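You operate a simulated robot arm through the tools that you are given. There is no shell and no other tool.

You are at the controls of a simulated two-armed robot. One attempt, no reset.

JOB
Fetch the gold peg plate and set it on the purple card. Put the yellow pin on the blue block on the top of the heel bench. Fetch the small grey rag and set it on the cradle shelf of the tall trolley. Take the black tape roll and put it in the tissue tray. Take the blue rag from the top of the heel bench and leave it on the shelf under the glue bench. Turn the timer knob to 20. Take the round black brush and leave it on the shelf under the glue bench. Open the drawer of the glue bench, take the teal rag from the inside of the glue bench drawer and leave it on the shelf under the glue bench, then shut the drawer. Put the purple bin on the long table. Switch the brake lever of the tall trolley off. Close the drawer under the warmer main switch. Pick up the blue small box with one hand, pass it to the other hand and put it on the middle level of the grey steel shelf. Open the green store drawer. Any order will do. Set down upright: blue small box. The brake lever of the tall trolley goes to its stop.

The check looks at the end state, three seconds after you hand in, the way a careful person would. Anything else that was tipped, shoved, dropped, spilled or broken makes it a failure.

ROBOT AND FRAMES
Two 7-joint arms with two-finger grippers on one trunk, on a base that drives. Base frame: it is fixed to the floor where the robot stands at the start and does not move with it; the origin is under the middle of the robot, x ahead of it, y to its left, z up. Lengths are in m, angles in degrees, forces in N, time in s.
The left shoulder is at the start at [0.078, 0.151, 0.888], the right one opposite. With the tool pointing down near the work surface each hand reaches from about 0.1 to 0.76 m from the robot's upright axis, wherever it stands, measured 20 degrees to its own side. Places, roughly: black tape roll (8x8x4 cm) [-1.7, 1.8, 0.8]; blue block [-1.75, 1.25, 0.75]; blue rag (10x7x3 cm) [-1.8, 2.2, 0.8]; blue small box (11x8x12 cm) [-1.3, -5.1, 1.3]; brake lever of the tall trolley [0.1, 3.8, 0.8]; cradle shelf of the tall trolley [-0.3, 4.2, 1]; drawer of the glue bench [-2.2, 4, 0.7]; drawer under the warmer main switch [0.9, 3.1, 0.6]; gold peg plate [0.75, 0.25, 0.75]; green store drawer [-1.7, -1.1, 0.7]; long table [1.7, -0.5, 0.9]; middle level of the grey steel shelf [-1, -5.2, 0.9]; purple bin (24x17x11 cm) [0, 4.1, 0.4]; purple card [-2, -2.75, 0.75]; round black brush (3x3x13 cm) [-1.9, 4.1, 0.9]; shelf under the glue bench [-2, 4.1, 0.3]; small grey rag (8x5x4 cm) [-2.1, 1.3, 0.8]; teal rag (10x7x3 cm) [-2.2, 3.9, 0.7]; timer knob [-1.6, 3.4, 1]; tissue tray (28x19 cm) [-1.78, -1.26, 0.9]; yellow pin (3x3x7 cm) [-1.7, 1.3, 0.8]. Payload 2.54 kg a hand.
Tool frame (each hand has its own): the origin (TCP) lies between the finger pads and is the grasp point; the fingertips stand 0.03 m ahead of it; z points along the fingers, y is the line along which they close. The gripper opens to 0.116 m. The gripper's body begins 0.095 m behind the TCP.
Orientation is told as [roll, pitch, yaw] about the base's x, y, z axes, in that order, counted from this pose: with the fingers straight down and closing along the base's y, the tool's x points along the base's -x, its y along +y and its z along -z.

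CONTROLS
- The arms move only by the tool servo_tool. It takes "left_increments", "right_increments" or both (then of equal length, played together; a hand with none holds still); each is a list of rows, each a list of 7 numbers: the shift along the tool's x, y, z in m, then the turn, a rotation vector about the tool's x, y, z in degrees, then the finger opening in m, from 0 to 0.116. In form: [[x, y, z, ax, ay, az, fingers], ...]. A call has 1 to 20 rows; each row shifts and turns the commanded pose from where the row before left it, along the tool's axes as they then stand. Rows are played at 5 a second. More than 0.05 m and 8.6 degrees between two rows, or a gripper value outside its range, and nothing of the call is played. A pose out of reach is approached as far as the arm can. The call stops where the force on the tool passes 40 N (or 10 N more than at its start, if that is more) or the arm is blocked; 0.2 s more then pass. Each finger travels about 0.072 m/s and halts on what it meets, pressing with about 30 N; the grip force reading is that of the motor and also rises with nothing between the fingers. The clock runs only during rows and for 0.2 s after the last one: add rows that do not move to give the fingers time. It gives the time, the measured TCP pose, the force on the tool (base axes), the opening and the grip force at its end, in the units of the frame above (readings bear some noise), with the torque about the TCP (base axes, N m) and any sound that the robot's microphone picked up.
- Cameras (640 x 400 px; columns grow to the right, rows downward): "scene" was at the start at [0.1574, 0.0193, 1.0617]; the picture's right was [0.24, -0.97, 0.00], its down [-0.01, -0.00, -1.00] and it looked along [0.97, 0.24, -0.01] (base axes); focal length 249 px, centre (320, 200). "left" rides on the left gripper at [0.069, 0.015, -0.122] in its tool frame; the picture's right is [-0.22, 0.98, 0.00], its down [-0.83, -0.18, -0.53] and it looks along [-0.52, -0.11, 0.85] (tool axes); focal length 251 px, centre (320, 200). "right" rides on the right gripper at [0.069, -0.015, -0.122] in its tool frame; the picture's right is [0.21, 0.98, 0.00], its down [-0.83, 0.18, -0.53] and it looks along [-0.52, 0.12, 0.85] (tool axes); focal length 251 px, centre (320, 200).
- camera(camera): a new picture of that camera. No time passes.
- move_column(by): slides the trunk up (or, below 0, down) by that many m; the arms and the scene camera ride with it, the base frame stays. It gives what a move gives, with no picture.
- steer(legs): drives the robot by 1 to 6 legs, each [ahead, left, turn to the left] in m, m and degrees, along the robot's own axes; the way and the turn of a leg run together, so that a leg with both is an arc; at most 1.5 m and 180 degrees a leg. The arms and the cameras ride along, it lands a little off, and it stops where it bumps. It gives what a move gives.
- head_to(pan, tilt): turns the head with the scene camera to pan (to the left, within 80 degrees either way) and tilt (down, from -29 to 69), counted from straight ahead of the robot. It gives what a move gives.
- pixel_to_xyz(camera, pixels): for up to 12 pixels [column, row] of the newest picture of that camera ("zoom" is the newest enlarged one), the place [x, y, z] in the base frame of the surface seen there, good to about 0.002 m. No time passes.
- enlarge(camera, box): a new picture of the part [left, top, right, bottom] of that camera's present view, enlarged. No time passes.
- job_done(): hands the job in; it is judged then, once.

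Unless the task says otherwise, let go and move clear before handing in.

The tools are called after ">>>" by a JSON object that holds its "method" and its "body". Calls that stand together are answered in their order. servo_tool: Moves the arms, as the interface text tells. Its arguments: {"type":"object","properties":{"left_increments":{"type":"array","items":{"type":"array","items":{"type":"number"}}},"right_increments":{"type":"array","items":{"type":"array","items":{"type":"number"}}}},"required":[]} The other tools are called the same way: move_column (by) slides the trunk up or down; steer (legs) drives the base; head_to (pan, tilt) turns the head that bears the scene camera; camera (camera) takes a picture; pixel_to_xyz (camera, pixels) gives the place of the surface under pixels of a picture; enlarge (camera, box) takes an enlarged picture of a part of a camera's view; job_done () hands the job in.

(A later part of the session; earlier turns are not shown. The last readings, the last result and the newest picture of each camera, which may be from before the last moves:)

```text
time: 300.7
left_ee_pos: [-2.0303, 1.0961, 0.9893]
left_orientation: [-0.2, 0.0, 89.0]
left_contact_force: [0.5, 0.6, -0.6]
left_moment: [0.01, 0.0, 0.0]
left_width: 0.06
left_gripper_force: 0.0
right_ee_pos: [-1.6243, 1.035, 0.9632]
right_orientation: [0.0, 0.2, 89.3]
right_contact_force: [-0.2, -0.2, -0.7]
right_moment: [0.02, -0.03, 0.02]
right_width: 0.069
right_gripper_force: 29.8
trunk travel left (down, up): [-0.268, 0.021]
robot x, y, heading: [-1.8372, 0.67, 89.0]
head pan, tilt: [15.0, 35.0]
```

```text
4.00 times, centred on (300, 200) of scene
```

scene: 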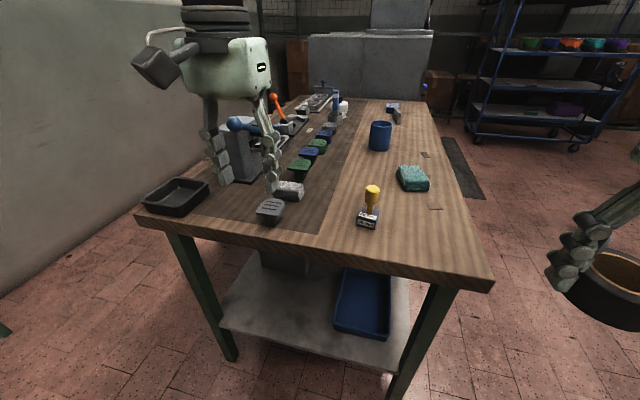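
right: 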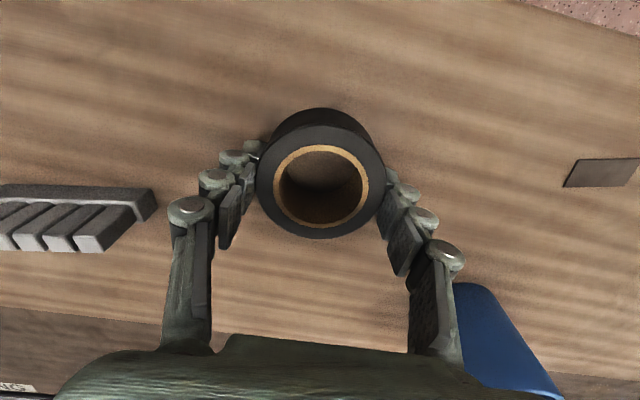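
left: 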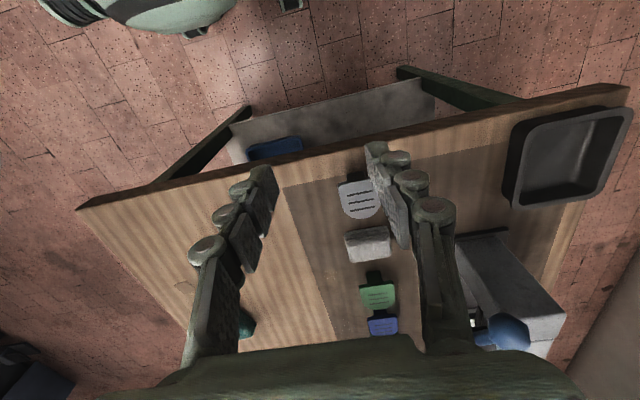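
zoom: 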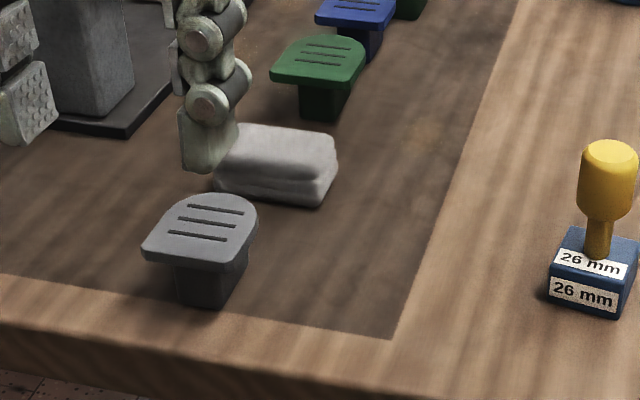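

The rag lies at x -2.095…-2.02, y 1.283…1.335, top z 0.833, between the grey and green heels. I'll move above it with fingers closing along x.

>>> {"method": "servo_tool", "body": {"left_increments": [[-0.04, 0.006, 0, 0, 0, -1, 0.08], [-0.044, 0.006, 0, 0, 0, 0, 0.1], [-0.044, 0.005, 0, 0, 0, 0, 0.1], [-0.044, 0.005, 0, 0, 0, 0, 0.1], [-0.04, 0.005, 0.02, 0, 0, 0, 0.1], [0, 0, 0.04, 0, 0, 0, 0.1], [0, 0, 0, 0, 0, 0, 0.1]]}}

>>> {"method": "camera", "body": {"camera": "left"}}

>>> {"method": "enlarge", "body": {"camera": "scene", "box": [180, 100, 380, 250]}}

```text
time: 302.3
left_ee_pos: [-2.0575, 1.307, 0.9279]
left_orientation: [-0.2, -0.1, 90.0]
left_contact_force: [0.0, 1.1, -0.8]
left_moment: [0.06, -0.01, -0.02]
left_width: 0.1
left_gripper_force: 0.1
right_ee_pos: [-1.6239, 1.037, 0.9625]
right_orientation: [-0.1, 0.2, 89.4]
right_contact_force: [-1.0, -0.4, -1.7]
right_moment: [0.05, 0.01, -0.01]
right_width: 0.0687
right_gripper_force: 29.8
trunk travel left (down, up): [-0.268, 0.021]
robot x, y, heading: [-1.8344, 0.6713, 89.2]
head pan, tilt: [15.0, 35.0]
```

```text
taken
```

left: 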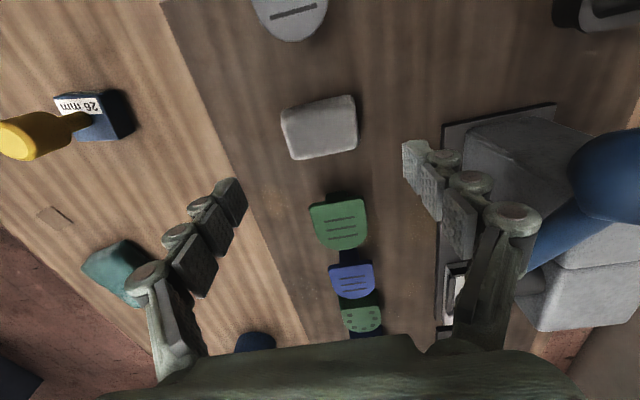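

```text
2.67 times, centred on (280, 175) of scene
```

zoom: 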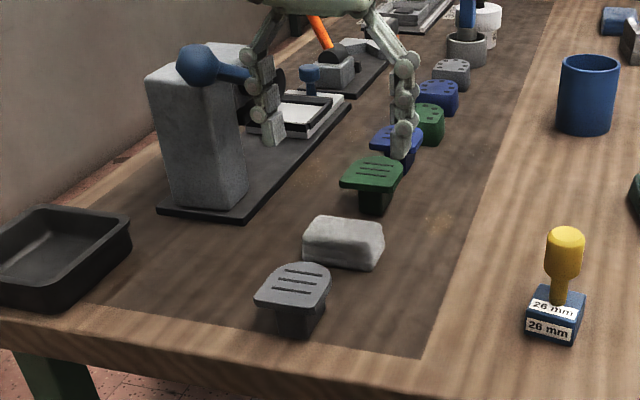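

The arbor press lever (blue ball at left-camera (610,180)) is close to the left hand; I'll measure the clearances.

>>> {"method": "pixel_to_xyz", "body": {"camera": "left", "pixels": [[590, 180], [575, 220], [545, 255], [470, 118], [500, 125], [525, 285], [455, 275], [300, 110], [350, 100], [295, 155], [355, 148], [335, 205]]}}

>>> {"method": "pixel_to_xyz", "body": {"camera": "scene", "pixels": [[254, 125], [268, 128], [285, 133], [240, 150], [297, 190], [295, 200], [250, 180]]}}

```text
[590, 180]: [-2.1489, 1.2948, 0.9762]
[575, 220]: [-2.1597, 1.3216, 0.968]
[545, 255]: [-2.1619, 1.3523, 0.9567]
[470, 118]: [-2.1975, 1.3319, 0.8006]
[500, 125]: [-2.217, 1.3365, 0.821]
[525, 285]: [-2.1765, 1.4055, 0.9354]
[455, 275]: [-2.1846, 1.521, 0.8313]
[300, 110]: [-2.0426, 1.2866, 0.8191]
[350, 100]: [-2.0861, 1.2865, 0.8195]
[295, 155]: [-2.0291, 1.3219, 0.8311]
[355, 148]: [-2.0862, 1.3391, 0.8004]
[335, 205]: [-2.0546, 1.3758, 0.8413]
```

```text
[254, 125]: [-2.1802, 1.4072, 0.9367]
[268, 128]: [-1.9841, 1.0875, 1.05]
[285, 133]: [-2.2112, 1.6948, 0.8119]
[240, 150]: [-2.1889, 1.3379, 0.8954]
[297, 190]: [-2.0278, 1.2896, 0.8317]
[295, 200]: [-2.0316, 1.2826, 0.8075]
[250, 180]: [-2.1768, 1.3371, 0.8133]
```

The lever ball's near surface is at x -2.145, about 3 cm from where the hand body will pass. I'll shift the hand 4 mm away from it, descend and grip the rag.

>>> {"method": "servo_tool", "body": {"left_increments": [[0, -0.005, 0.02, 0, 0, 0, 0.096], [0, 0, 0.03, 0, 0, 0, 0.096], [0, 0, 0.03, 0, 0, 0, 0.096], [0, 0, 0.011, 0, 0, 0, 0.096], [0, 0, 0, 0, 0, 0, 0.096]]}}

>>> {"method": "camera", "body": {"camera": "left"}}

```text
time: 303.5
left_ee_pos: [-2.0501, 1.309, 0.8378]
left_orientation: [-0.2, -0.2, 90.0]
left_contact_force: [1.1, 0.7, 0.5]
left_moment: [0.01, 0.01, -0.01]
left_width: 0.0962
left_gripper_force: 0.2
right_ee_pos: [-1.6233, 1.0357, 0.9633]
right_orientation: [0.0, 0.2, 89.3]
right_contact_force: [-0.6, 0.1, -0.6]
right_moment: [-0.02, 0.01, 0.0]
right_width: 0.0688
right_gripper_force: 30.3
trunk travel left (down, up): [-0.268, 0.021]
robot x, y, heading: [-1.8322, 0.6727, 89.1]
head pan, tilt: [15.0, 35.0]
```

```text
taken
```

left: 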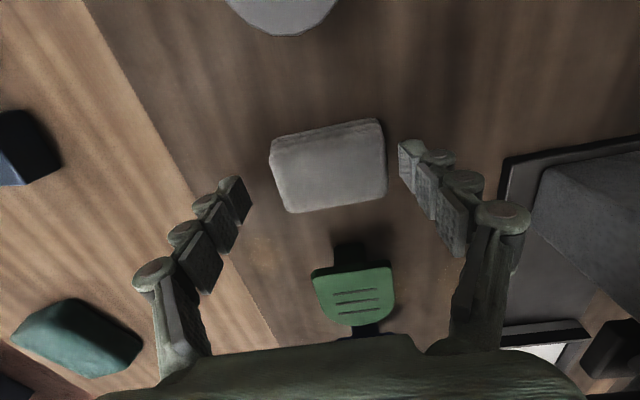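

The rag is between the fingers. Closing.

>>> {"method": "servo_tool", "body": {"left_increments": [[0, 0, 0, 0, 0, 0, 0.075], [0, 0, 0, 0, 0, 0, 0.055], [0, 0, 0, 0, 0, 0, 0.045], [0, 0, 0, 0, 0, 0, 0.045], [0, 0, 0, 0, 0, 0, 0.045]]}}

>>> {"method": "camera", "body": {"camera": "left"}}

```text
time: 304.7
left_ee_pos: [-2.0509, 1.3076, 0.8397]
left_orientation: [-0.3, -0.1, 90.0]
left_contact_force: [-0.6, 0.0, 2.9]
left_moment: [-0.04, 0.07, -0.03]
left_width: 0.0686
left_gripper_force: 29.9
right_ee_pos: [-1.6242, 1.0356, 0.9617]
right_orientation: [-0.1, 0.2, 89.3]
right_contact_force: [0.3, -0.7, -0.9]
right_moment: [-0.02, 0.01, 0.02]
right_width: 0.0692
right_gripper_force: 30.2
trunk travel left (down, up): [-0.268, 0.021]
robot x, y, heading: [-1.8339, 0.6716, 89.1]
head pan, tilt: [15.0, 35.0]
```

```text
taken
```

left: 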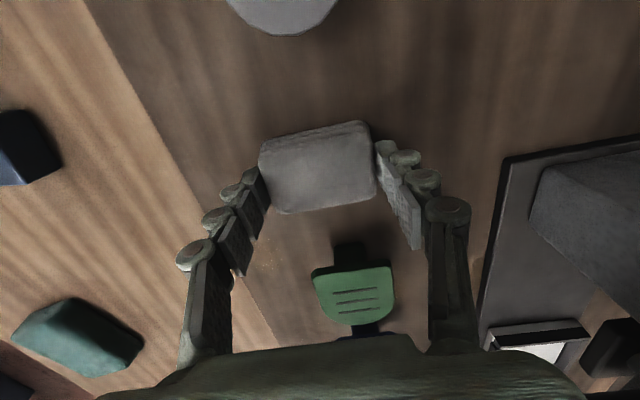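

Rag gripped. I'll lift straight up and then draw back toward the robot.

>>> {"method": "servo_tool", "body": {"left_increments": [[0, 0, -0.03, 0, 0, 0, 0.045], [0, 0, -0.04, 0, 0, 0, 0.045], [0, 0, -0.04, 0, 0, 0, 0.045], [0, -0.01, -0.03, 0, 0, 0, 0.045], [0.045, 0, 0, 0, 0, 0, 0.045], [0.045, 0, 0, 0, 0, 0, 0.045], [0.045, 0, 0, 0, 0, 0, 0.045], [0.045, 0, 0, 0, 0, 0, 0.045], [0.045, 0, 0, 0, 0, 0, 0.045]]}}

>>> {"method": "camera", "body": {"camera": "scene"}}

>>> {"method": "camera", "body": {"camera": "left"}}

```text
time: 306.7
left_ee_pos: [-2.0379, 1.0802, 0.9769]
left_orientation: [-0.3, -0.2, 90.1]
left_contact_force: [0.2, 0.4, -0.8]
left_moment: [-0.01, 0.01, 0.0]
left_width: 0.0687
left_gripper_force: 30.2
right_ee_pos: [-1.6246, 1.035, 0.9632]
right_orientation: [-0.1, 0.2, 89.3]
right_contact_force: [0.4, -1.1, -0.2]
right_moment: [-0.02, -0.01, 0.01]
right_width: 0.0688
right_gripper_force: 29.8
trunk travel left (down, up): [-0.268, 0.021]
robot x, y, heading: [-1.8367, 0.6664, 89.2]
head pan, tilt: [15.0, 35.0]
```

```text
taken
```

scene: 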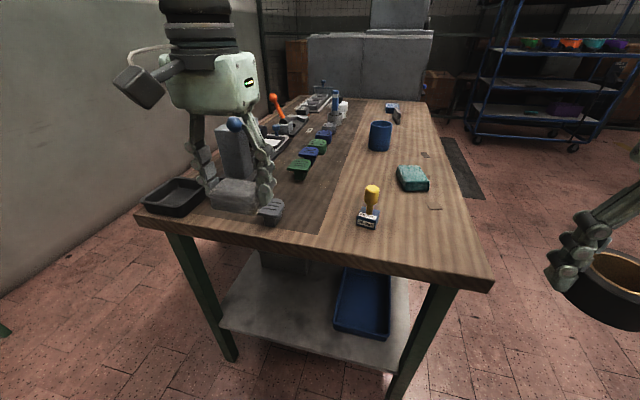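

```text
taken
```

left: 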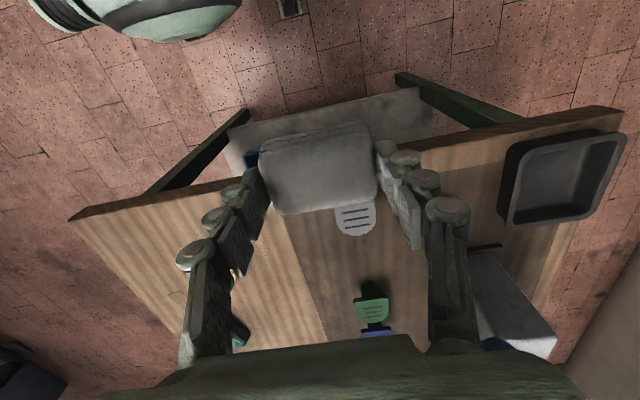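

Rag in the left hand, tape in the right. I'll drive back and south to the tissue tray, approaching from beside the open drawer (over the low bench side).

>>> {"method": "steer", "body": {"legs": [[-0.05, 0, 0], [0, -1.05, 0], [0, 0, 91], [0, 1.2, 0], [0, 1.2, 0]]}}

>>> {"method": "head_to", "body": {"pan": -25, "tilt": 30}}

>>> {"method": "camera", "body": {"camera": "scene"}}

```text
time: 344.2
left_ee_pos: [-1.1505, -1.9767, 0.976]
left_orientation: [-0.1, -0.1, -177.5]
left_contact_force: [0.0, -0.3, -0.6]
left_moment: [0.0, 0.0, -0.02]
left_width: 0.0689
left_gripper_force: 29.9
right_ee_pos: [-1.1231, -1.5594, 0.9625]
right_orientation: [-0.1, 0.2, -178.2]
right_contact_force: [0.0, -0.1, -1.3]
right_moment: [0.01, 0.02, -0.04]
right_width: 0.0688
right_gripper_force: 30.3
trunk travel left (down, up): [-0.268, 0.021]
robot x, y, heading: [-0.7497, -1.7549, -178.5]
head pan, tilt: [15.0, 35.0]
```

```text
time: 345.2
left_ee_pos: [-1.151, -1.9757, 0.9758]
left_orientation: [-0.1, -0.2, -177.6]
left_contact_force: [-0.3, 0.1, -1.6]
left_moment: [0.0, 0.01, 0.0]
left_width: 0.0688
left_gripper_force: 30.2
right_ee_pos: [-1.1234, -1.5597, 0.962]
right_orientation: [-0.1, 0.2, -178.3]
right_contact_force: [-0.2, 0.1, -0.8]
right_moment: [-0.01, -0.05, -0.02]
right_width: 0.069
right_gripper_force: 29.8
trunk travel left (down, up): [-0.268, 0.021]
robot x, y, heading: [-0.7497, -1.7574, -178.7]
head pan, tilt: [-25.0, 30.0]
```

```text
taken
```

scene: 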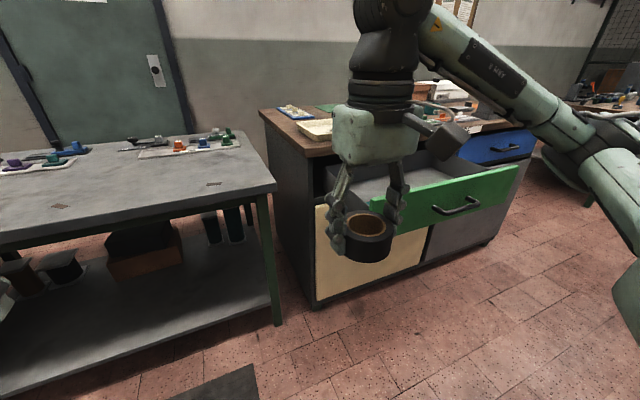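

I see the open drawer and the tray at scene (318,128). I'll measure the drawer's left edge and the tray.

>>> {"method": "pixel_to_xyz", "body": {"camera": "scene", "pixels": [[345, 215], [385, 215], [318, 128], [302, 130], [325, 120], [270, 190], [310, 200], [262, 115], [278, 320], [300, 112], [320, 250], [290, 150]]}}

>>> {"method": "camera", "body": {"camera": "right"}}

```text
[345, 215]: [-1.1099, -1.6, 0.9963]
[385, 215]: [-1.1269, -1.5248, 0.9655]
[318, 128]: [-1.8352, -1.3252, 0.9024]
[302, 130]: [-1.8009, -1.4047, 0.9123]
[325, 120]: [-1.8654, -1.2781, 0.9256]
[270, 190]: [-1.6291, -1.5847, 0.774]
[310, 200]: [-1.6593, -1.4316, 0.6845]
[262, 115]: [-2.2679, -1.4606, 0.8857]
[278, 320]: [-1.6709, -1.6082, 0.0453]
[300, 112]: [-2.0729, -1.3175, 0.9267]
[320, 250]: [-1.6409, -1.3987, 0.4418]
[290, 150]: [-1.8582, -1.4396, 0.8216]
```

```text
taken
```

right: 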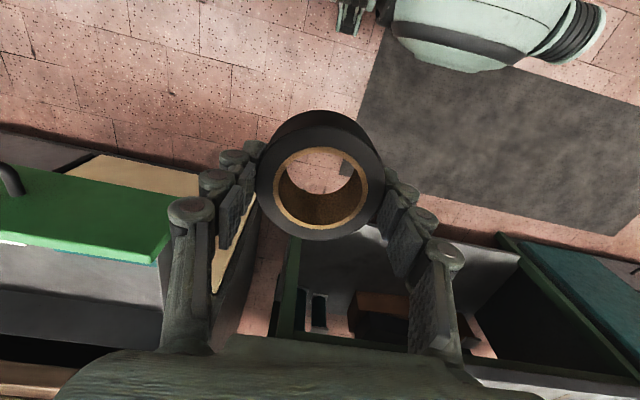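

>>> {"method": "pixel_to_xyz", "body": {"camera": "right", "pixels": [[160, 255], [172, 205], [155, 300], [10, 180]]}}

>>> {"method": "steer", "body": {"legs": [[0.3, 0, -1]]}}

>>> {"method": "camera", "body": {"camera": "scene"}}

```text
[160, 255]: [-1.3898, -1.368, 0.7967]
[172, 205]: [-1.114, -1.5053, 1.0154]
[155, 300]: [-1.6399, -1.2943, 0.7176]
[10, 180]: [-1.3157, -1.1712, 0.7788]
```

```text
time: 347.3
left_ee_pos: [-1.451, -1.9726, 0.9754]
left_orientation: [-0.2, -0.1, -178.6]
left_contact_force: [0.2, -0.6, -0.7]
left_moment: [-0.02, -0.03, -0.02]
left_width: 0.0685
left_gripper_force: 30.1
right_ee_pos: [-1.4148, -1.5577, 0.963]
right_orientation: [-0.1, 0.2, -179.4]
right_contact_force: [0.2, -0.2, 0.1]
right_moment: [-0.03, -0.03, 0.0]
right_width: 0.069
right_gripper_force: 30.3
trunk travel left (down, up): [-0.268, 0.021]
robot x, y, heading: [-1.0453, -1.7608, -179.5]
head pan, tilt: [-25.0, 30.0]
```

```text
taken
```

scene: 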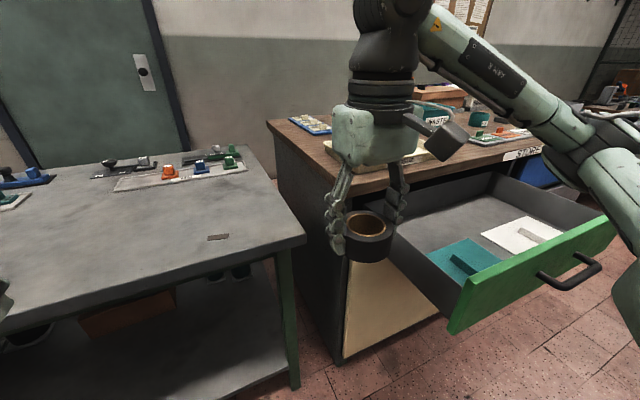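

Drawer's left corner is at (-1.34,-1.37). I'll raise the tape and advance to about (-1.26,-1.80), keeping clear of that corner.

>>> {"method": "servo_tool", "body": {"right_increments": [[0, 0, -0.04, 0, 0, 0, 0.055], [0, 0, -0.03, 0, 0, 0, 0.055]]}}

>>> {"method": "steer", "body": {"legs": [[0.1, 0.04, 0], [0.115, 0, 0]]}}

>>> {"method": "camera", "body": {"camera": "scene"}}

>>> {"method": "camera", "body": {"camera": "right"}}

```text
time: 347.9
left_ee_pos: [-1.4498, -1.9746, 0.9755]
left_orientation: [-0.3, -0.2, -178.6]
left_contact_force: [0.1, 0.9, -0.3]
left_moment: [0.01, 0.02, 0.02]
left_width: 0.0689
left_gripper_force: 29.9
right_ee_pos: [-1.4146, -1.5588, 1.033]
right_orientation: [0.0, 0.1, -179.4]
right_contact_force: [-0.4, -0.2, -0.4]
right_moment: [0.01, 0.0, 0.01]
right_width: 0.069
right_gripper_force: 30.2
trunk travel left (down, up): [-0.268, 0.021]
robot x, y, heading: [-1.0429, -1.7589, -179.8]
head pan, tilt: [-25.0, 30.0]
```

```text
time: 349.9
left_ee_pos: [-1.6612, -2.0164, 0.9762]
left_orientation: [-0.3, -0.2, -178.4]
left_contact_force: [-0.4, -0.3, -1.5]
left_moment: [0.03, -0.04, -0.01]
left_width: 0.0685
left_gripper_force: 30.3
right_ee_pos: [-1.6285, -1.6007, 1.0339]
right_orientation: [0.0, 0.2, -179.2]
right_contact_force: [0.1, 0.5, -0.8]
right_moment: [-0.02, -0.02, -0.03]
right_width: 0.0692
right_gripper_force: 29.6
trunk travel left (down, up): [-0.268, 0.021]
robot x, y, heading: [-1.2581, -1.7998, -179.1]
head pan, tilt: [-25.0, 30.0]
```

```text
taken
```

scene: 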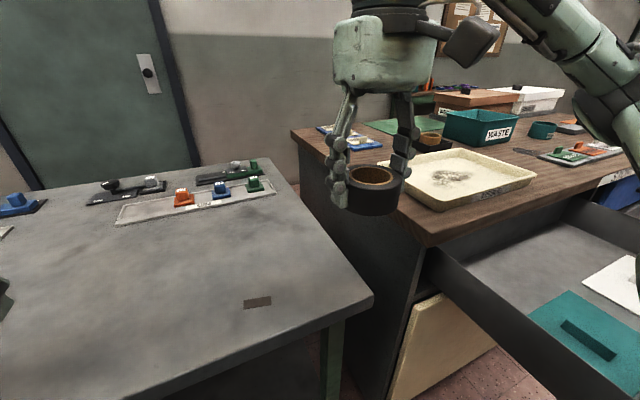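

```text
taken
```

right: 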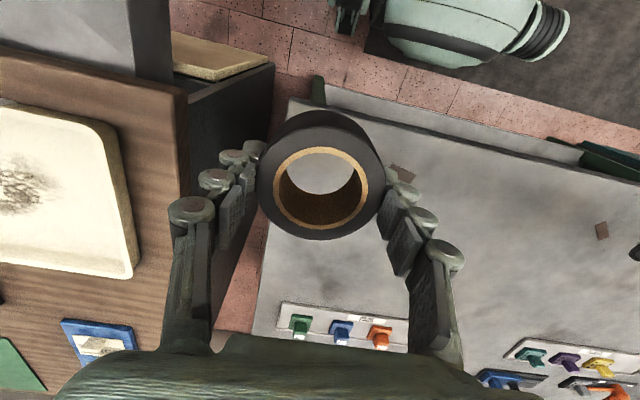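

>>> {"method": "pixel_to_xyz", "body": {"camera": "scene", "pixels": [[438, 206], [532, 178], [450, 155], [390, 178], [470, 180], [440, 170], [410, 190], [500, 178]]}}

>>> {"method": "pixel_to_xyz", "body": {"camera": "right", "pixels": [[125, 265], [105, 125], [60, 200], [90, 180]]}}

```text
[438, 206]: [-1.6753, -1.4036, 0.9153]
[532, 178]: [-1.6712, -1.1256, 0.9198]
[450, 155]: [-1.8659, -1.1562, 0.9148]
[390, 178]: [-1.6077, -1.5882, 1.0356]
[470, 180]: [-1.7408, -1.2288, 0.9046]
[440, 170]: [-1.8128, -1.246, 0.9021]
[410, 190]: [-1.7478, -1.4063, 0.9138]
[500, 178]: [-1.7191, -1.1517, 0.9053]
```

```text
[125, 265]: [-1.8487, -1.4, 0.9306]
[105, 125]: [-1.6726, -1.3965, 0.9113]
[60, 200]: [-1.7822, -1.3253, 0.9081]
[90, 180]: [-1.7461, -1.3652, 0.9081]
```

Tray interior spans x -1.85…-1.68, y -1.39…-1.13, floor z 0.905. I'll move the tape over (-1.77,-1.31).

>>> {"method": "servo_tool", "body": {"right_increments": [[-0.02, -0.0414, 0, 0, 0, 0, 0.055], [-0.02, -0.0414, 0, 0, 0, 0, 0.055], [-0.02, -0.0414, 0, 0, 0, 0, 0.055], [-0.02, -0.0414, 0, 0, 0, 0, 0.055], [-0.02, -0.0414, 0, 0, 0, 0, 0.055], [-0.02, -0.0414, 0, 0, 0, 0, 0.055], [-0.02, -0.0414, 0, 0, 0, 0, 0.055], [0, 0, 0, 0, 0, 0, 0.055]]}}

>>> {"method": "camera", "body": {"camera": "scene"}}

>>> {"method": "camera", "body": {"camera": "right"}}

```text
time: 351.7
left_ee_pos: [-1.6592, -2.0167, 0.9769]
left_orientation: [-0.2, -0.2, -178.4]
left_contact_force: [-0.6, -0.1, -0.5]
left_moment: [-0.02, 0.0, 0.0]
left_width: 0.0689
left_gripper_force: 30.4
right_ee_pos: [-1.7705, -1.3147, 1.0322]
right_orientation: [-0.2, 0.2, -179.1]
right_contact_force: [-0.4, -0.5, -1.0]
right_moment: [0.03, 0.02, 0.0]
right_width: 0.0689
right_gripper_force: 30.0
trunk travel left (down, up): [-0.268, 0.021]
robot x, y, heading: [-1.2551, -1.8015, -179.1]
head pan, tilt: [-25.0, 30.0]
```

```text
taken
```

scene: 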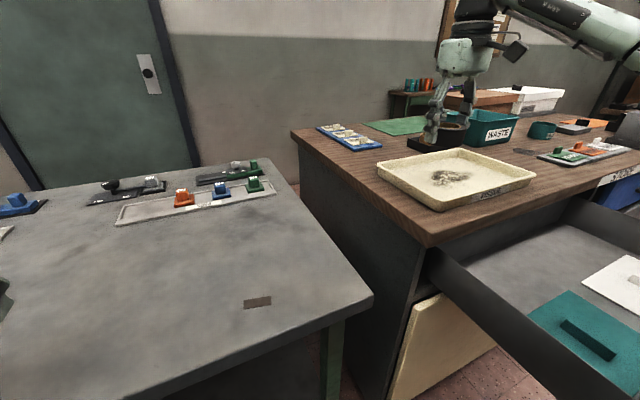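

```text
taken
```

right: 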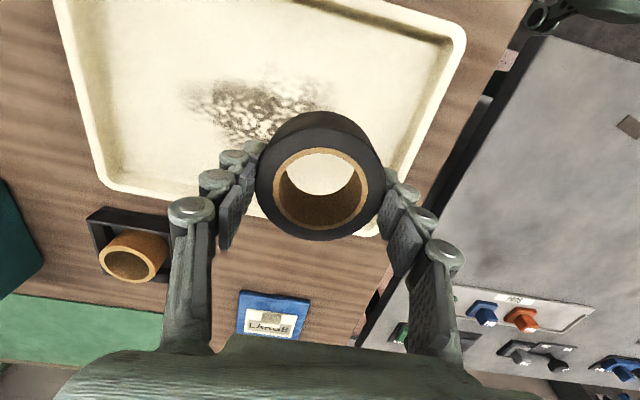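

The tape is over the tray's left half. I'll lower it onto the tray floor.

>>> {"method": "servo_tool", "body": {"right_increments": [[0, 0, 0.03, 0, 0, 0, 0.055], [0, 0, 0.03, 0, 0, 0, 0.055], [0, 0, 0.02, 0, 0, 0, 0.055], [0, 0, 0.008, 0, 0, 0, 0.055], [0, 0, 0.004, 0, 0, 0, 0.055], [0, 0, 0.003, 0, 0, 0, 0.055], [0, 0, 0, 0, 0, 0, 0.055]]}}

>>> {"method": "camera", "body": {"camera": "right"}}

>>> {"method": "enlarge", "body": {"camera": "scene", "box": [360, 90, 560, 230]}}

```text
time: 353.3
left_ee_pos: [-1.6606, -2.0155, 0.976]
left_orientation: [-0.2, -0.1, -178.4]
left_contact_force: [0.3, 0.3, -1.1]
left_moment: [-0.01, 0.02, 0.0]
left_width: 0.0688
left_gripper_force: 30.5
right_ee_pos: [-1.7707, -1.3142, 0.939]
right_orientation: [0.0, 0.1, -179.0]
right_contact_force: [-1.0, 1.2, -1.3]
right_moment: [-0.01, -0.01, 0.0]
right_width: 0.0688
right_gripper_force: 29.3
trunk travel left (down, up): [-0.268, 0.021]
robot x, y, heading: [-1.2562, -1.8037, -179.4]
head pan, tilt: [-25.0, 30.0]
```

```text
taken
```

right: 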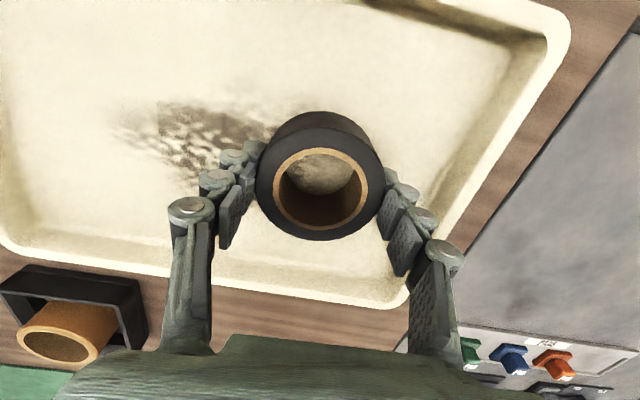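

```text
2.86 times, centred on (460, 160) of scene
```

zoom: 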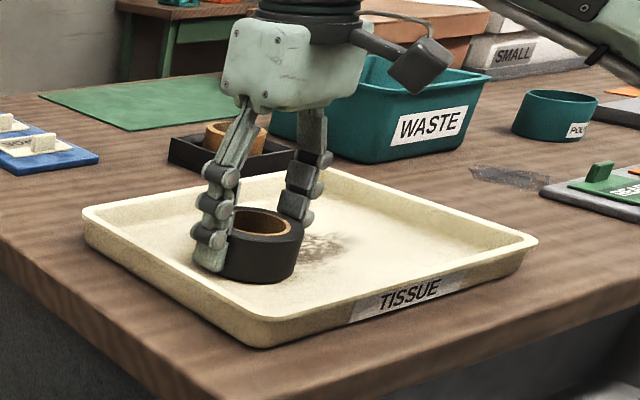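

>>> {"method": "servo_tool", "body": {"right_increments": [[0, 0, 0.002, 0, 0, 0, 0.055], [0, 0, 0.002, 0, 0, 0, 0.055], [0, 0, 0, 0, 0, 0, 0.07], [0, 0, 0, 0, 0, 0, 0.085], [0, 0, 0, 0, 0, 0, 0.085], [0, 0, -0.03, 0, 0, 0, 0.085], [0, 0, -0.04, 0, 0, 0, 0.085], [0, 0, -0.04, 0, 0, 0, 0.085]]}}

>>> {"method": "enlarge", "body": {"camera": "scene", "box": [360, 90, 560, 230]}}

```text
time: 355.1
left_ee_pos: [-1.6606, -2.0167, 0.9766]
left_orientation: [-0.3, -0.1, -178.4]
left_contact_force: [0.2, -0.8, 0.2]
left_moment: [0.01, 0.0, 0.0]
left_width: 0.0685
left_gripper_force: 29.9
right_ee_pos: [-1.7687, -1.3136, 1.0461]
right_orientation: [-0.1, 0.2, -179.1]
right_contact_force: [0.3, 0.4, 0.3]
right_moment: [0.01, -0.01, 0.02]
right_width: 0.0852
right_gripper_force: 0.0
trunk travel left (down, up): [-0.268, 0.021]
robot x, y, heading: [-1.2575, -1.8091, -179.6]
head pan, tilt: [-25.0, 30.0]
```

```text
2.86 times, centred on (460, 160) of scene
```

zoom: 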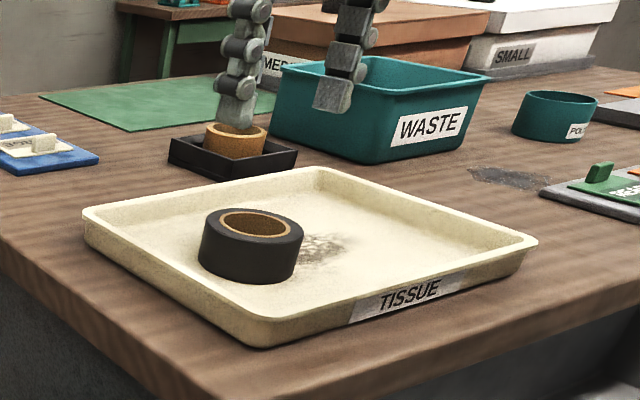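

The tape roll lies in the tissue tray. I'll retract the right hand and drive north to the blue rag on the heel bench.

>>> {"method": "servo_tool", "body": {"right_increments": [[0.02, 0.0414, 0, 0, 0, 0, 0.1], [0.02, 0.0414, 0, 0, 0, 0, 0.116], [0.02, 0.0414, 0, 0, 0, 0, 0.116], [0.02, 0.0414, 0, 0, 0, 0, 0.116], [0.02, 0.0414, 0, 0, 0, 0, 0.116], [0.02, 0.0414, 0, 0, 0, 0, 0.116], [0.02, 0, 0, 0, 0, 0, 0.116]]}}

>>> {"method": "steer", "body": {"legs": [[-0.5, 0, 0], [0, -1.25, 0], [0, -1.25, 0], [0, -1.2, 0]]}}

>>> {"method": "head_to", "body": {"pan": 0, "tilt": 25}}

>>> {"method": "camera", "body": {"camera": "scene"}}

```text
time: 356.7
left_ee_pos: [-1.66, -2.0162, 0.9761]
left_orientation: [-0.2, 0.0, -178.3]
left_contact_force: [-0.7, 0.0, -0.9]
left_moment: [0.01, 0.02, 0.01]
left_width: 0.0687
left_gripper_force: 30.3
right_ee_pos: [-1.6276, -1.5596, 1.0417]
right_orientation: [0.0, 0.3, -179.1]
right_contact_force: [0.7, -0.1, -0.7]
right_moment: [0.0, -0.02, 0.0]
right_width: 0.1159
right_gripper_force: 0.0
trunk travel left (down, up): [-0.268, 0.021]
robot x, y, heading: [-1.2511, -1.8053, -179.3]
head pan, tilt: [-25.0, 30.0]
```

```text
time: 394.5
left_ee_pos: [-1.0945, 1.6935, 0.9765]
left_orientation: [-0.2, -0.2, 178.2]
left_contact_force: [0.6, -0.3, -0.4]
left_moment: [0.01, -0.02, 0.0]
left_width: 0.0686
left_gripper_force: 30.5
right_ee_pos: [-1.0351, 2.1456, 1.0411]
right_orientation: [0.1, 0.1, 177.5]
right_contact_force: [0.3, 0.3, 0.9]
right_moment: [0.03, 0.0, 0.02]
right_width: 0.116
right_gripper_force: 0.0
trunk travel left (down, up): [-0.268, 0.021]
robot x, y, heading: [-0.68, 1.8803, 177.1]
head pan, tilt: [-25.0, 30.0]
```

```text
time: 395.4
left_ee_pos: [-1.0926, 1.6928, 0.9756]
left_orientation: [-0.2, -0.1, 178.1]
left_contact_force: [0.2, 0.9, 0.2]
left_moment: [0.04, -0.01, 0.01]
left_width: 0.0686
left_gripper_force: 30.0
right_ee_pos: [-1.0351, 2.1458, 1.0409]
right_orientation: [0.0, 0.2, 177.4]
right_contact_force: [1.3, -0.3, 0.2]
right_moment: [-0.01, 0.0, -0.02]
right_width: 0.1159
right_gripper_force: 0.0
trunk travel left (down, up): [-0.268, 0.021]
robot x, y, heading: [-0.6788, 1.8796, 177.2]
head pan, tilt: [0.0, 25.0]
```

```text
taken
```

scene: 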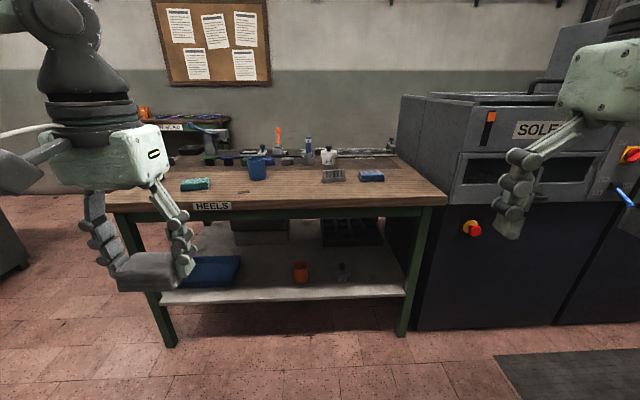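

The blue rag is at scene (371,175). I'll square up and drive in so the right hand can reach it.

>>> {"method": "steer", "body": {"legs": [[0, 0, 2.7], [0.5, -0.06, 0]]}}

>>> {"method": "head_to", "body": {"pan": -15, "tilt": 40}}

>>> {"method": "camera", "body": {"camera": "scene"}}

>>> {"method": "camera", "body": {"camera": "right"}}

```text
time: 398.8
left_ee_pos: [-1.5876, 1.7229, 0.975]
left_orientation: [-0.2, -0.1, -178.2]
left_contact_force: [-0.4, -0.9, -0.3]
left_moment: [0.01, -0.03, 0.0]
left_width: 0.0688
left_gripper_force: 30.3
right_ee_pos: [-1.5583, 2.1781, 1.041]
right_orientation: [0.0, 0.2, -178.9]
right_contact_force: [0.3, -0.3, 0.4]
right_moment: [0.01, -0.03, 0.01]
right_width: 0.1161
right_gripper_force: 0.1
trunk travel left (down, up): [-0.268, 0.021]
robot x, y, heading: [-1.1825, 1.9392, -179.3]
head pan, tilt: [0.0, 25.0]
```

```text
time: 399.6
left_ee_pos: [-1.588, 1.7243, 0.9753]
left_orientation: [-0.2, -0.1, -178.1]
left_contact_force: [0.4, -0.3, 0.3]
left_moment: [-0.04, -0.01, -0.03]
left_width: 0.0687
left_gripper_force: 30.2
right_ee_pos: [-1.5575, 2.1795, 1.0418]
right_orientation: [-0.1, 0.2, -179.0]
right_contact_force: [0.0, 0.1, 0.6]
right_moment: [0.0, 0.01, -0.03]
right_width: 0.1158
right_gripper_force: 0.0
trunk travel left (down, up): [-0.268, 0.021]
robot x, y, heading: [-1.1866, 1.9385, -179.3]
head pan, tilt: [-15.0, 40.0]
```

```text
taken
```

scene: 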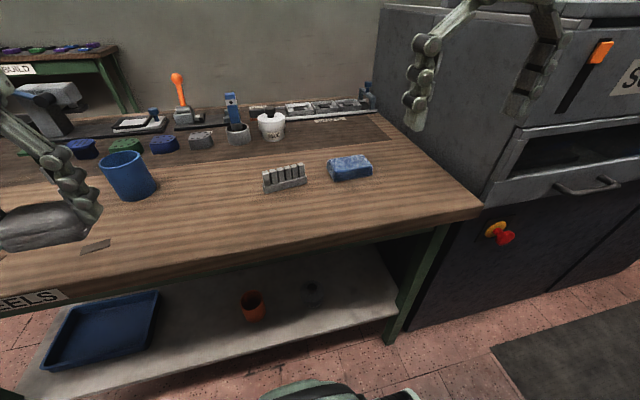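

```text
taken
```

right: 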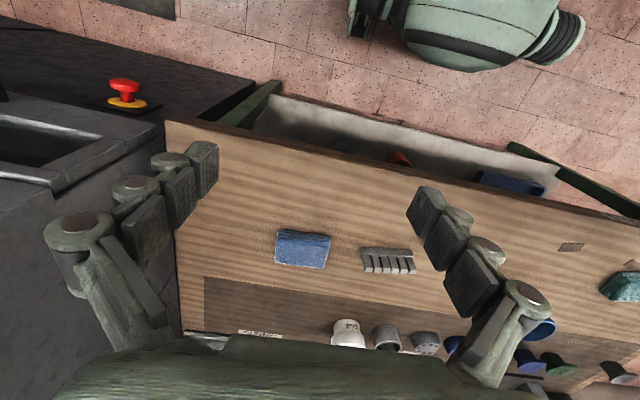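

>>> {"method": "pixel_to_xyz", "body": {"camera": "right", "pixels": [[280, 238], [327, 240], [321, 266], [277, 262], [302, 250], [360, 255], [405, 270], [275, 275], [178, 250], [160, 170], [348, 330]]}}

>>> {"method": "enlarge", "body": {"camera": "right", "box": [240, 200, 440, 300]}}

```text
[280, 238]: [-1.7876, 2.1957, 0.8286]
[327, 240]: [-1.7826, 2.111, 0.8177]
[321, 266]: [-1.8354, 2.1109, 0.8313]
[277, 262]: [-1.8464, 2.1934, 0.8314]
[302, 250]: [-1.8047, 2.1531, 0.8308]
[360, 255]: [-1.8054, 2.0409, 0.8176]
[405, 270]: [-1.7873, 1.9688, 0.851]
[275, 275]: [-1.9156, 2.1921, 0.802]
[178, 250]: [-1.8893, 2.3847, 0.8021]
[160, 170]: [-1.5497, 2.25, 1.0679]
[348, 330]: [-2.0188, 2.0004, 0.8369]
```

```text
3.20 times, centred on (340, 250) of right
```

zoom: 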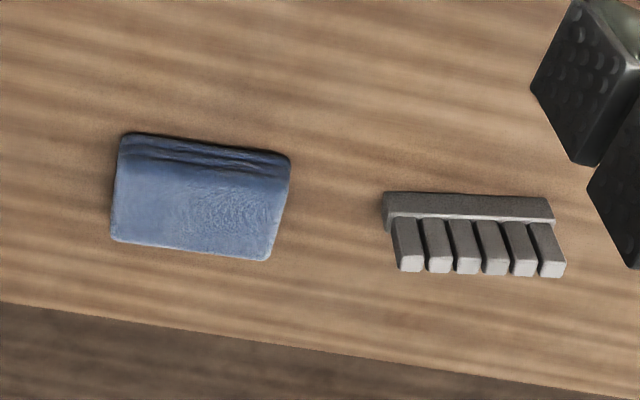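

The blue rag spans y 2.107–2.203, x -1.85…-1.78, top z 0.831, skewed about 5°. I'll bring the right hand above it, closing along its length.

>>> {"method": "servo_tool", "body": {"right_increments": [[-0.043, 0.004, 0, 0, 0, -2, 0.116], [-0.043, 0.004, 0.01, 0, 0, -2, 0.116], [-0.043, 0.004, 0.01, 0, 0, -2, 0.116], [-0.043, 0.004, 0.01, 0, 0, 0, 0.116], [-0.043, 0.004, 0.01, 0, 0, 0, 0.116], [-0.04, 0.003, 0.02, 0, 0, 0, 0.116], [0, 0, 0.04, 0, 0, 0, 0.116], [0, 0, 0, 0, 0, 0, 0.116]]}}

>>> {"method": "camera", "body": {"camera": "right"}}

```text
time: 401.4
left_ee_pos: [-1.5878, 1.7223, 0.9758]
left_orientation: [-0.2, -0.1, -178.0]
left_contact_force: [-0.6, -1.3, -0.5]
left_moment: [-0.03, -0.03, 0.01]
left_width: 0.0685
left_gripper_force: 29.8
right_ee_pos: [-1.813, 2.1329, 0.9397]
right_orientation: [-0.1, 0.3, -172.7]
right_contact_force: [-0.1, -0.1, -0.6]
right_moment: [0.0, 0.04, -0.01]
right_width: 0.1158
right_gripper_force: 0.0
trunk travel left (down, up): [-0.268, 0.021]
robot x, y, heading: [-1.1886, 1.9395, -179.0]
head pan, tilt: [-15.0, 40.0]
```

```text
taken
```

right: 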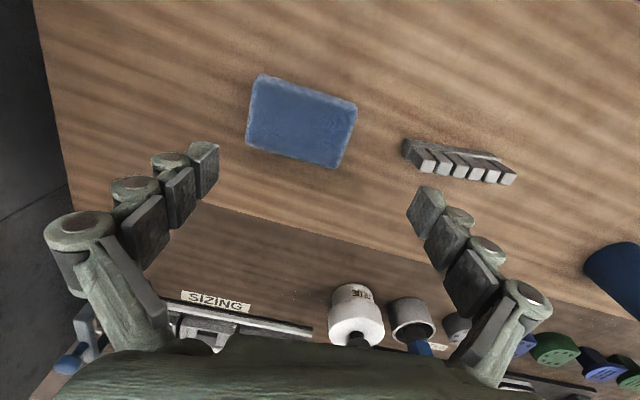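

>>> {"method": "pixel_to_xyz", "body": {"camera": "right", "pixels": [[263, 82], [350, 108], [335, 160], [252, 140], [300, 122]]}}

```text
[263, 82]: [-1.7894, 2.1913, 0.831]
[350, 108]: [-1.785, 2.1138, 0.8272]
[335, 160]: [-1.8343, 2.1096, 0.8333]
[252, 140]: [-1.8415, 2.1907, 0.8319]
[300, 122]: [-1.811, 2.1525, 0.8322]
```

>>> {"method": "servo_tool", "body": {"right_increments": [[0, -0.0185, 0.02, 0, 0, 3.3, 0.116], [0, 0, 0.03, 0, 0, 0, 0.116], [0, 0, 0.02, 0, 0, 0, 0.116], [0, 0, 0, 0, 0, 0, 0.116]]}}

>>> {"method": "camera", "body": {"camera": "right"}}

```text
time: 402.4
left_ee_pos: [-1.5883, 1.722, 0.975]
left_orientation: [-0.3, -0.2, -178.1]
left_contact_force: [0.0, 1.1, -0.3]
left_moment: [0.01, 0.03, 0.02]
left_width: 0.0687
left_gripper_force: 29.9
right_ee_pos: [-1.8122, 2.1528, 0.869]
right_orientation: [0.0, 0.2, -176.2]
right_contact_force: [0.2, -0.8, 0.3]
right_moment: [0.01, 0.01, 0.03]
right_width: 0.116
right_gripper_force: 0.0
trunk travel left (down, up): [-0.268, 0.021]
robot x, y, heading: [-1.1833, 1.9367, -179.1]
head pan, tilt: [-15.0, 40.0]
```

```text
taken
```

right: 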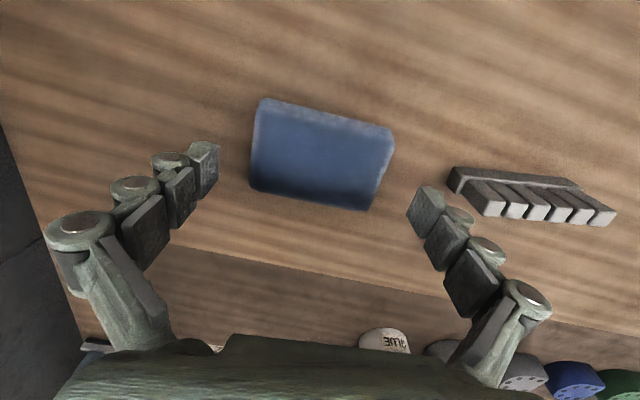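

Aligned. Descending the last 3 cm and closing.

>>> {"method": "servo_tool", "body": {"right_increments": [[0, 0.001, 0.02, 0, 0, 0, 0.116], [0, 0, 0.013, 0, 0, 0, 0.116], [0, 0, 0, 0, 0, 0, 0.1], [0, 0, 0, 0, 0, 0, 0.08], [0, 0, 0, 0, 0, 0, 0.07], [0, 0, 0, 0, 0, 0, 0.07]]}}

>>> {"method": "camera", "body": {"camera": "right"}}

```text
time: 403.8
left_ee_pos: [-1.588, 1.7217, 0.9768]
left_orientation: [-0.2, 0.0, -178.1]
left_contact_force: [-0.1, -0.6, 0.4]
left_moment: [-0.02, 0.02, 0.01]
left_width: 0.0686
left_gripper_force: 29.7
right_ee_pos: [-1.813, 2.1504, 0.838]
right_orientation: [-0.1, 0.1, -176.2]
right_contact_force: [0.4, 1.5, 3.3]
right_moment: [0.1, -0.03, -0.03]
right_width: 0.0991
right_gripper_force: 29.6
trunk travel left (down, up): [-0.268, 0.021]
robot x, y, heading: [-1.188, 1.9331, -179.1]
head pan, tilt: [-15.0, 40.0]
```

```text
taken
```

right: 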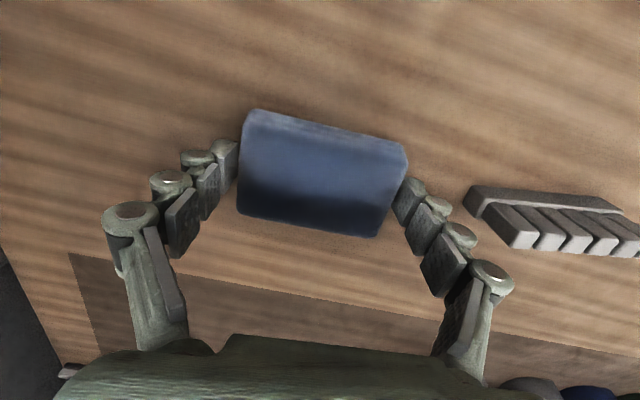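

Blue rag gripped. I'll lift, retract, back off, and turn north to view the trolley and glue bench.

>>> {"method": "servo_tool", "body": {"right_increments": [[0, 0, -0.04, 0, 0, 0, 0.07], [0, 0, -0.045, 0, 0, 0, 0.07], [0, 0, -0.045, 0, 0, 0, 0.07], [0.045, 0, 0, 0, 0, 0, 0.07], [0.045, 0, 0, 0, 0, 0, 0.07], [0.045, 0, 0, 0, 0, 0, 0.07], [0.045, 0, 0, 0, 0, 0, 0.07], [0.04, 0, 0, 0, 0, 0, 0.07]]}}

>>> {"method": "steer", "body": {"legs": [[-0.45, 0, 0], [0, 0, -90]]}}

>>> {"method": "head_to", "body": {"pan": 0, "tilt": 12}}

>>> {"method": "camera", "body": {"camera": "scene"}}

```text
time: 405.6
left_ee_pos: [-1.5882, 1.7227, 0.977]
left_orientation: [-0.2, -0.2, -178.1]
left_contact_force: [0.2, -0.2, -0.8]
left_moment: [-0.02, 0.03, -0.03]
left_width: 0.0686
left_gripper_force: 29.5
right_ee_pos: [-1.591, 2.1661, 0.968]
right_orientation: [0.1, 0.2, -176.2]
right_contact_force: [0.7, 0.6, -0.6]
right_moment: [0.03, 0.03, 0.01]
right_width: 0.0992
right_gripper_force: 29.8
trunk travel left (down, up): [-0.268, 0.021]
robot x, y, heading: [-1.1851, 1.9375, -179.0]
head pan, tilt: [-15.0, 40.0]
```

```text
time: 412.1
left_ee_pos: [-0.9712, 2.3356, 0.9761]
left_orientation: [-0.3, -0.1, 95.7]
left_contact_force: [0.8, 0.3, -1.2]
left_moment: [0.02, 0.05, -0.04]
left_width: 0.0689
left_gripper_force: 29.8
right_ee_pos: [-0.529, 2.3676, 0.9673]
right_orientation: [0.0, 0.3, 97.7]
right_contact_force: [-0.2, -0.4, -0.3]
right_moment: [0.01, 0.0, 0.01]
right_width: 0.0987
right_gripper_force: 30.2
trunk travel left (down, up): [-0.268, 0.021]
robot x, y, heading: [-0.7301, 1.9493, 94.9]
head pan, tilt: [-15.0, 40.0]
```

```text
time: 413.0
left_ee_pos: [-0.973, 2.3353, 0.9766]
left_orientation: [-0.3, 0.0, 95.7]
left_contact_force: [-0.3, 0.9, -0.5]
left_moment: [-0.02, 0.02, 0.01]
left_width: 0.0687
left_gripper_force: 29.7
right_ee_pos: [-0.5291, 2.3667, 0.9657]
right_orientation: [0.0, 0.2, 97.6]
right_contact_force: [-0.1, 0.5, 0.1]
right_moment: [-0.01, 0.02, 0.0]
right_width: 0.0988
right_gripper_force: 29.8
trunk travel left (down, up): [-0.268, 0.021]
robot x, y, heading: [-0.7302, 1.9445, 94.4]
head pan, tilt: [0.0, 12.0]
```

```text
taken
```

scene: 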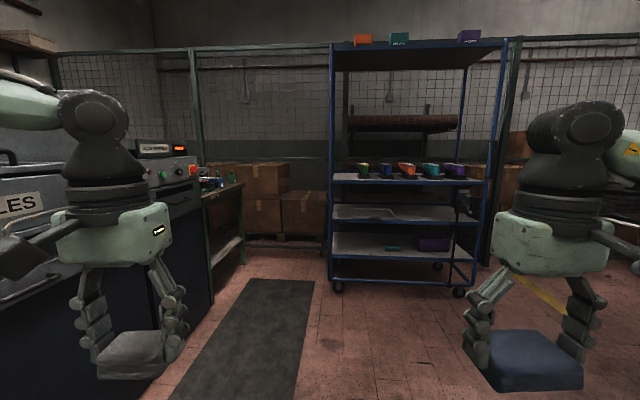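

>>> {"method": "enlarge", "body": {"camera": "scene", "box": [310, 90, 510, 300]}}

>>> {"method": "pixel_to_xyz", "body": {"camera": "scene", "pixels": [[400, 178], [345, 180], [480, 180], [400, 215], [435, 245], [390, 250], [465, 205], [335, 285], [460, 290], [345, 165], [215, 190], [175, 150]]}}

```text
1.90 times, centred on (410, 195) of scene
```

zoom: 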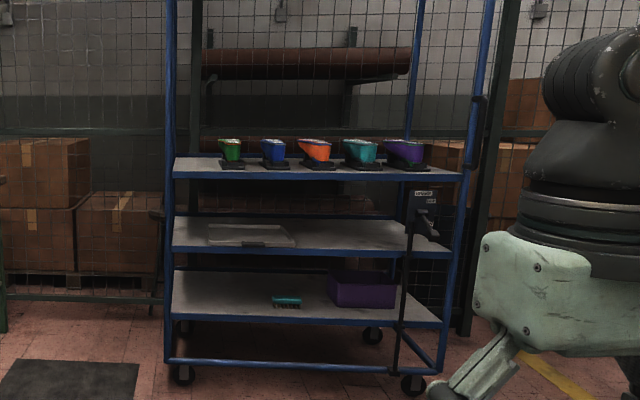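

```text
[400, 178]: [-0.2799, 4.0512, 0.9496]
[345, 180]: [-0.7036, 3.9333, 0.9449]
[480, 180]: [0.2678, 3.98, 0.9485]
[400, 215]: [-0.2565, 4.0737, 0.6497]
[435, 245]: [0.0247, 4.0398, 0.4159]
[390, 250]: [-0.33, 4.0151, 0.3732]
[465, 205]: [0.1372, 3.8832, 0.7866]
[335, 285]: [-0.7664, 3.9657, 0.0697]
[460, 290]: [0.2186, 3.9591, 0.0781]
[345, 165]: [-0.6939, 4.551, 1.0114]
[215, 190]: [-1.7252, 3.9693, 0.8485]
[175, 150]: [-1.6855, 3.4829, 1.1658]
```

The cradle shelf is the z≈0.945 level with five shoes; there's free space at its left end. I'll drive closer to about (-0.55,3.25).

>>> {"method": "steer", "body": {"legs": [[0, 0, -4.5], [1.25, -0.12, 0]]}}

>>> {"method": "head_to", "body": {"pan": 0, "tilt": 15}}

>>> {"method": "camera", "body": {"camera": "scene"}}

```text
time: 419.7
left_ee_pos: [-0.8799, 3.5627, 0.9763]
left_orientation: [-0.2, -0.1, 94.2]
left_contact_force: [0.1, 0.3, -0.4]
left_moment: [0.01, 0.0, 0.0]
left_width: 0.0691
left_gripper_force: 29.6
right_ee_pos: [-0.4378, 3.5838, 0.9663]
right_orientation: [0.1, 0.3, 96.1]
right_contact_force: [1.3, -0.3, -0.5]
right_moment: [-0.03, -0.01, 0.0]
right_width: 0.0989
right_gripper_force: 29.6
trunk travel left (down, up): [-0.268, 0.021]
robot x, y, heading: [-0.6478, 3.1674, 93.3]
head pan, tilt: [0.0, 12.0]
```

```text
time: 420.3
left_ee_pos: [-0.8801, 3.5622, 0.9753]
left_orientation: [-0.2, 0.0, 94.2]
left_contact_force: [0.7, -0.2, 0.4]
left_moment: [-0.02, 0.0, -0.03]
left_width: 0.0687
left_gripper_force: 29.9
right_ee_pos: [-0.4384, 3.5847, 0.9677]
right_orientation: [0.1, 0.2, 96.1]
right_contact_force: [-1.0, 0.2, -0.2]
right_moment: [-0.04, 0.0, 0.01]
right_width: 0.0989
right_gripper_force: 30.4
trunk travel left (down, up): [-0.268, 0.021]
robot x, y, heading: [-0.6503, 3.1709, 93.2]
head pan, tilt: [0.0, 15.0]
```

```text
taken
```

scene: 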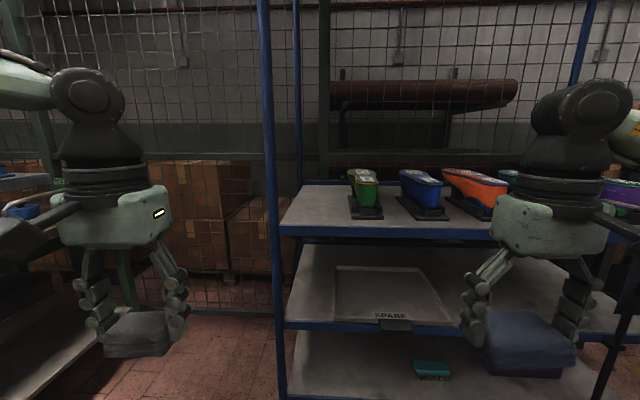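

>>> {"method": "pixel_to_xyz", "body": {"camera": "scene", "pixels": [[290, 222], [315, 205], [330, 195], [345, 215], [365, 215], [350, 200], [340, 187], [272, 200], [320, 225], [297, 150]]}}

>>> {"method": "enlarge", "body": {"camera": "scene", "box": [260, 140, 460, 260]}}

```text
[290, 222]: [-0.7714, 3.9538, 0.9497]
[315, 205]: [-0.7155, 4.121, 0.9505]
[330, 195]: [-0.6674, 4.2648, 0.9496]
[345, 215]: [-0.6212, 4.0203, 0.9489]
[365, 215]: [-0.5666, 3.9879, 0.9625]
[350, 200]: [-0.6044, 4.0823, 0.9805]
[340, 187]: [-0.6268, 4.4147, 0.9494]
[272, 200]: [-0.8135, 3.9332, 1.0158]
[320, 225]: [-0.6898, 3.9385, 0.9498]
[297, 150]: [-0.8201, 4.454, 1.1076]
```

```text
3.20 times, centred on (360, 200) of scene
```

zoom: 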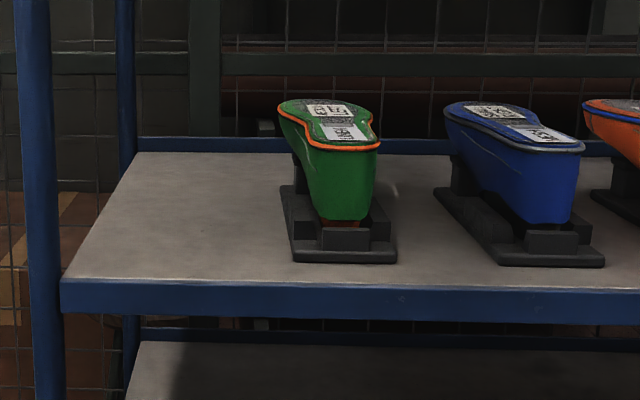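

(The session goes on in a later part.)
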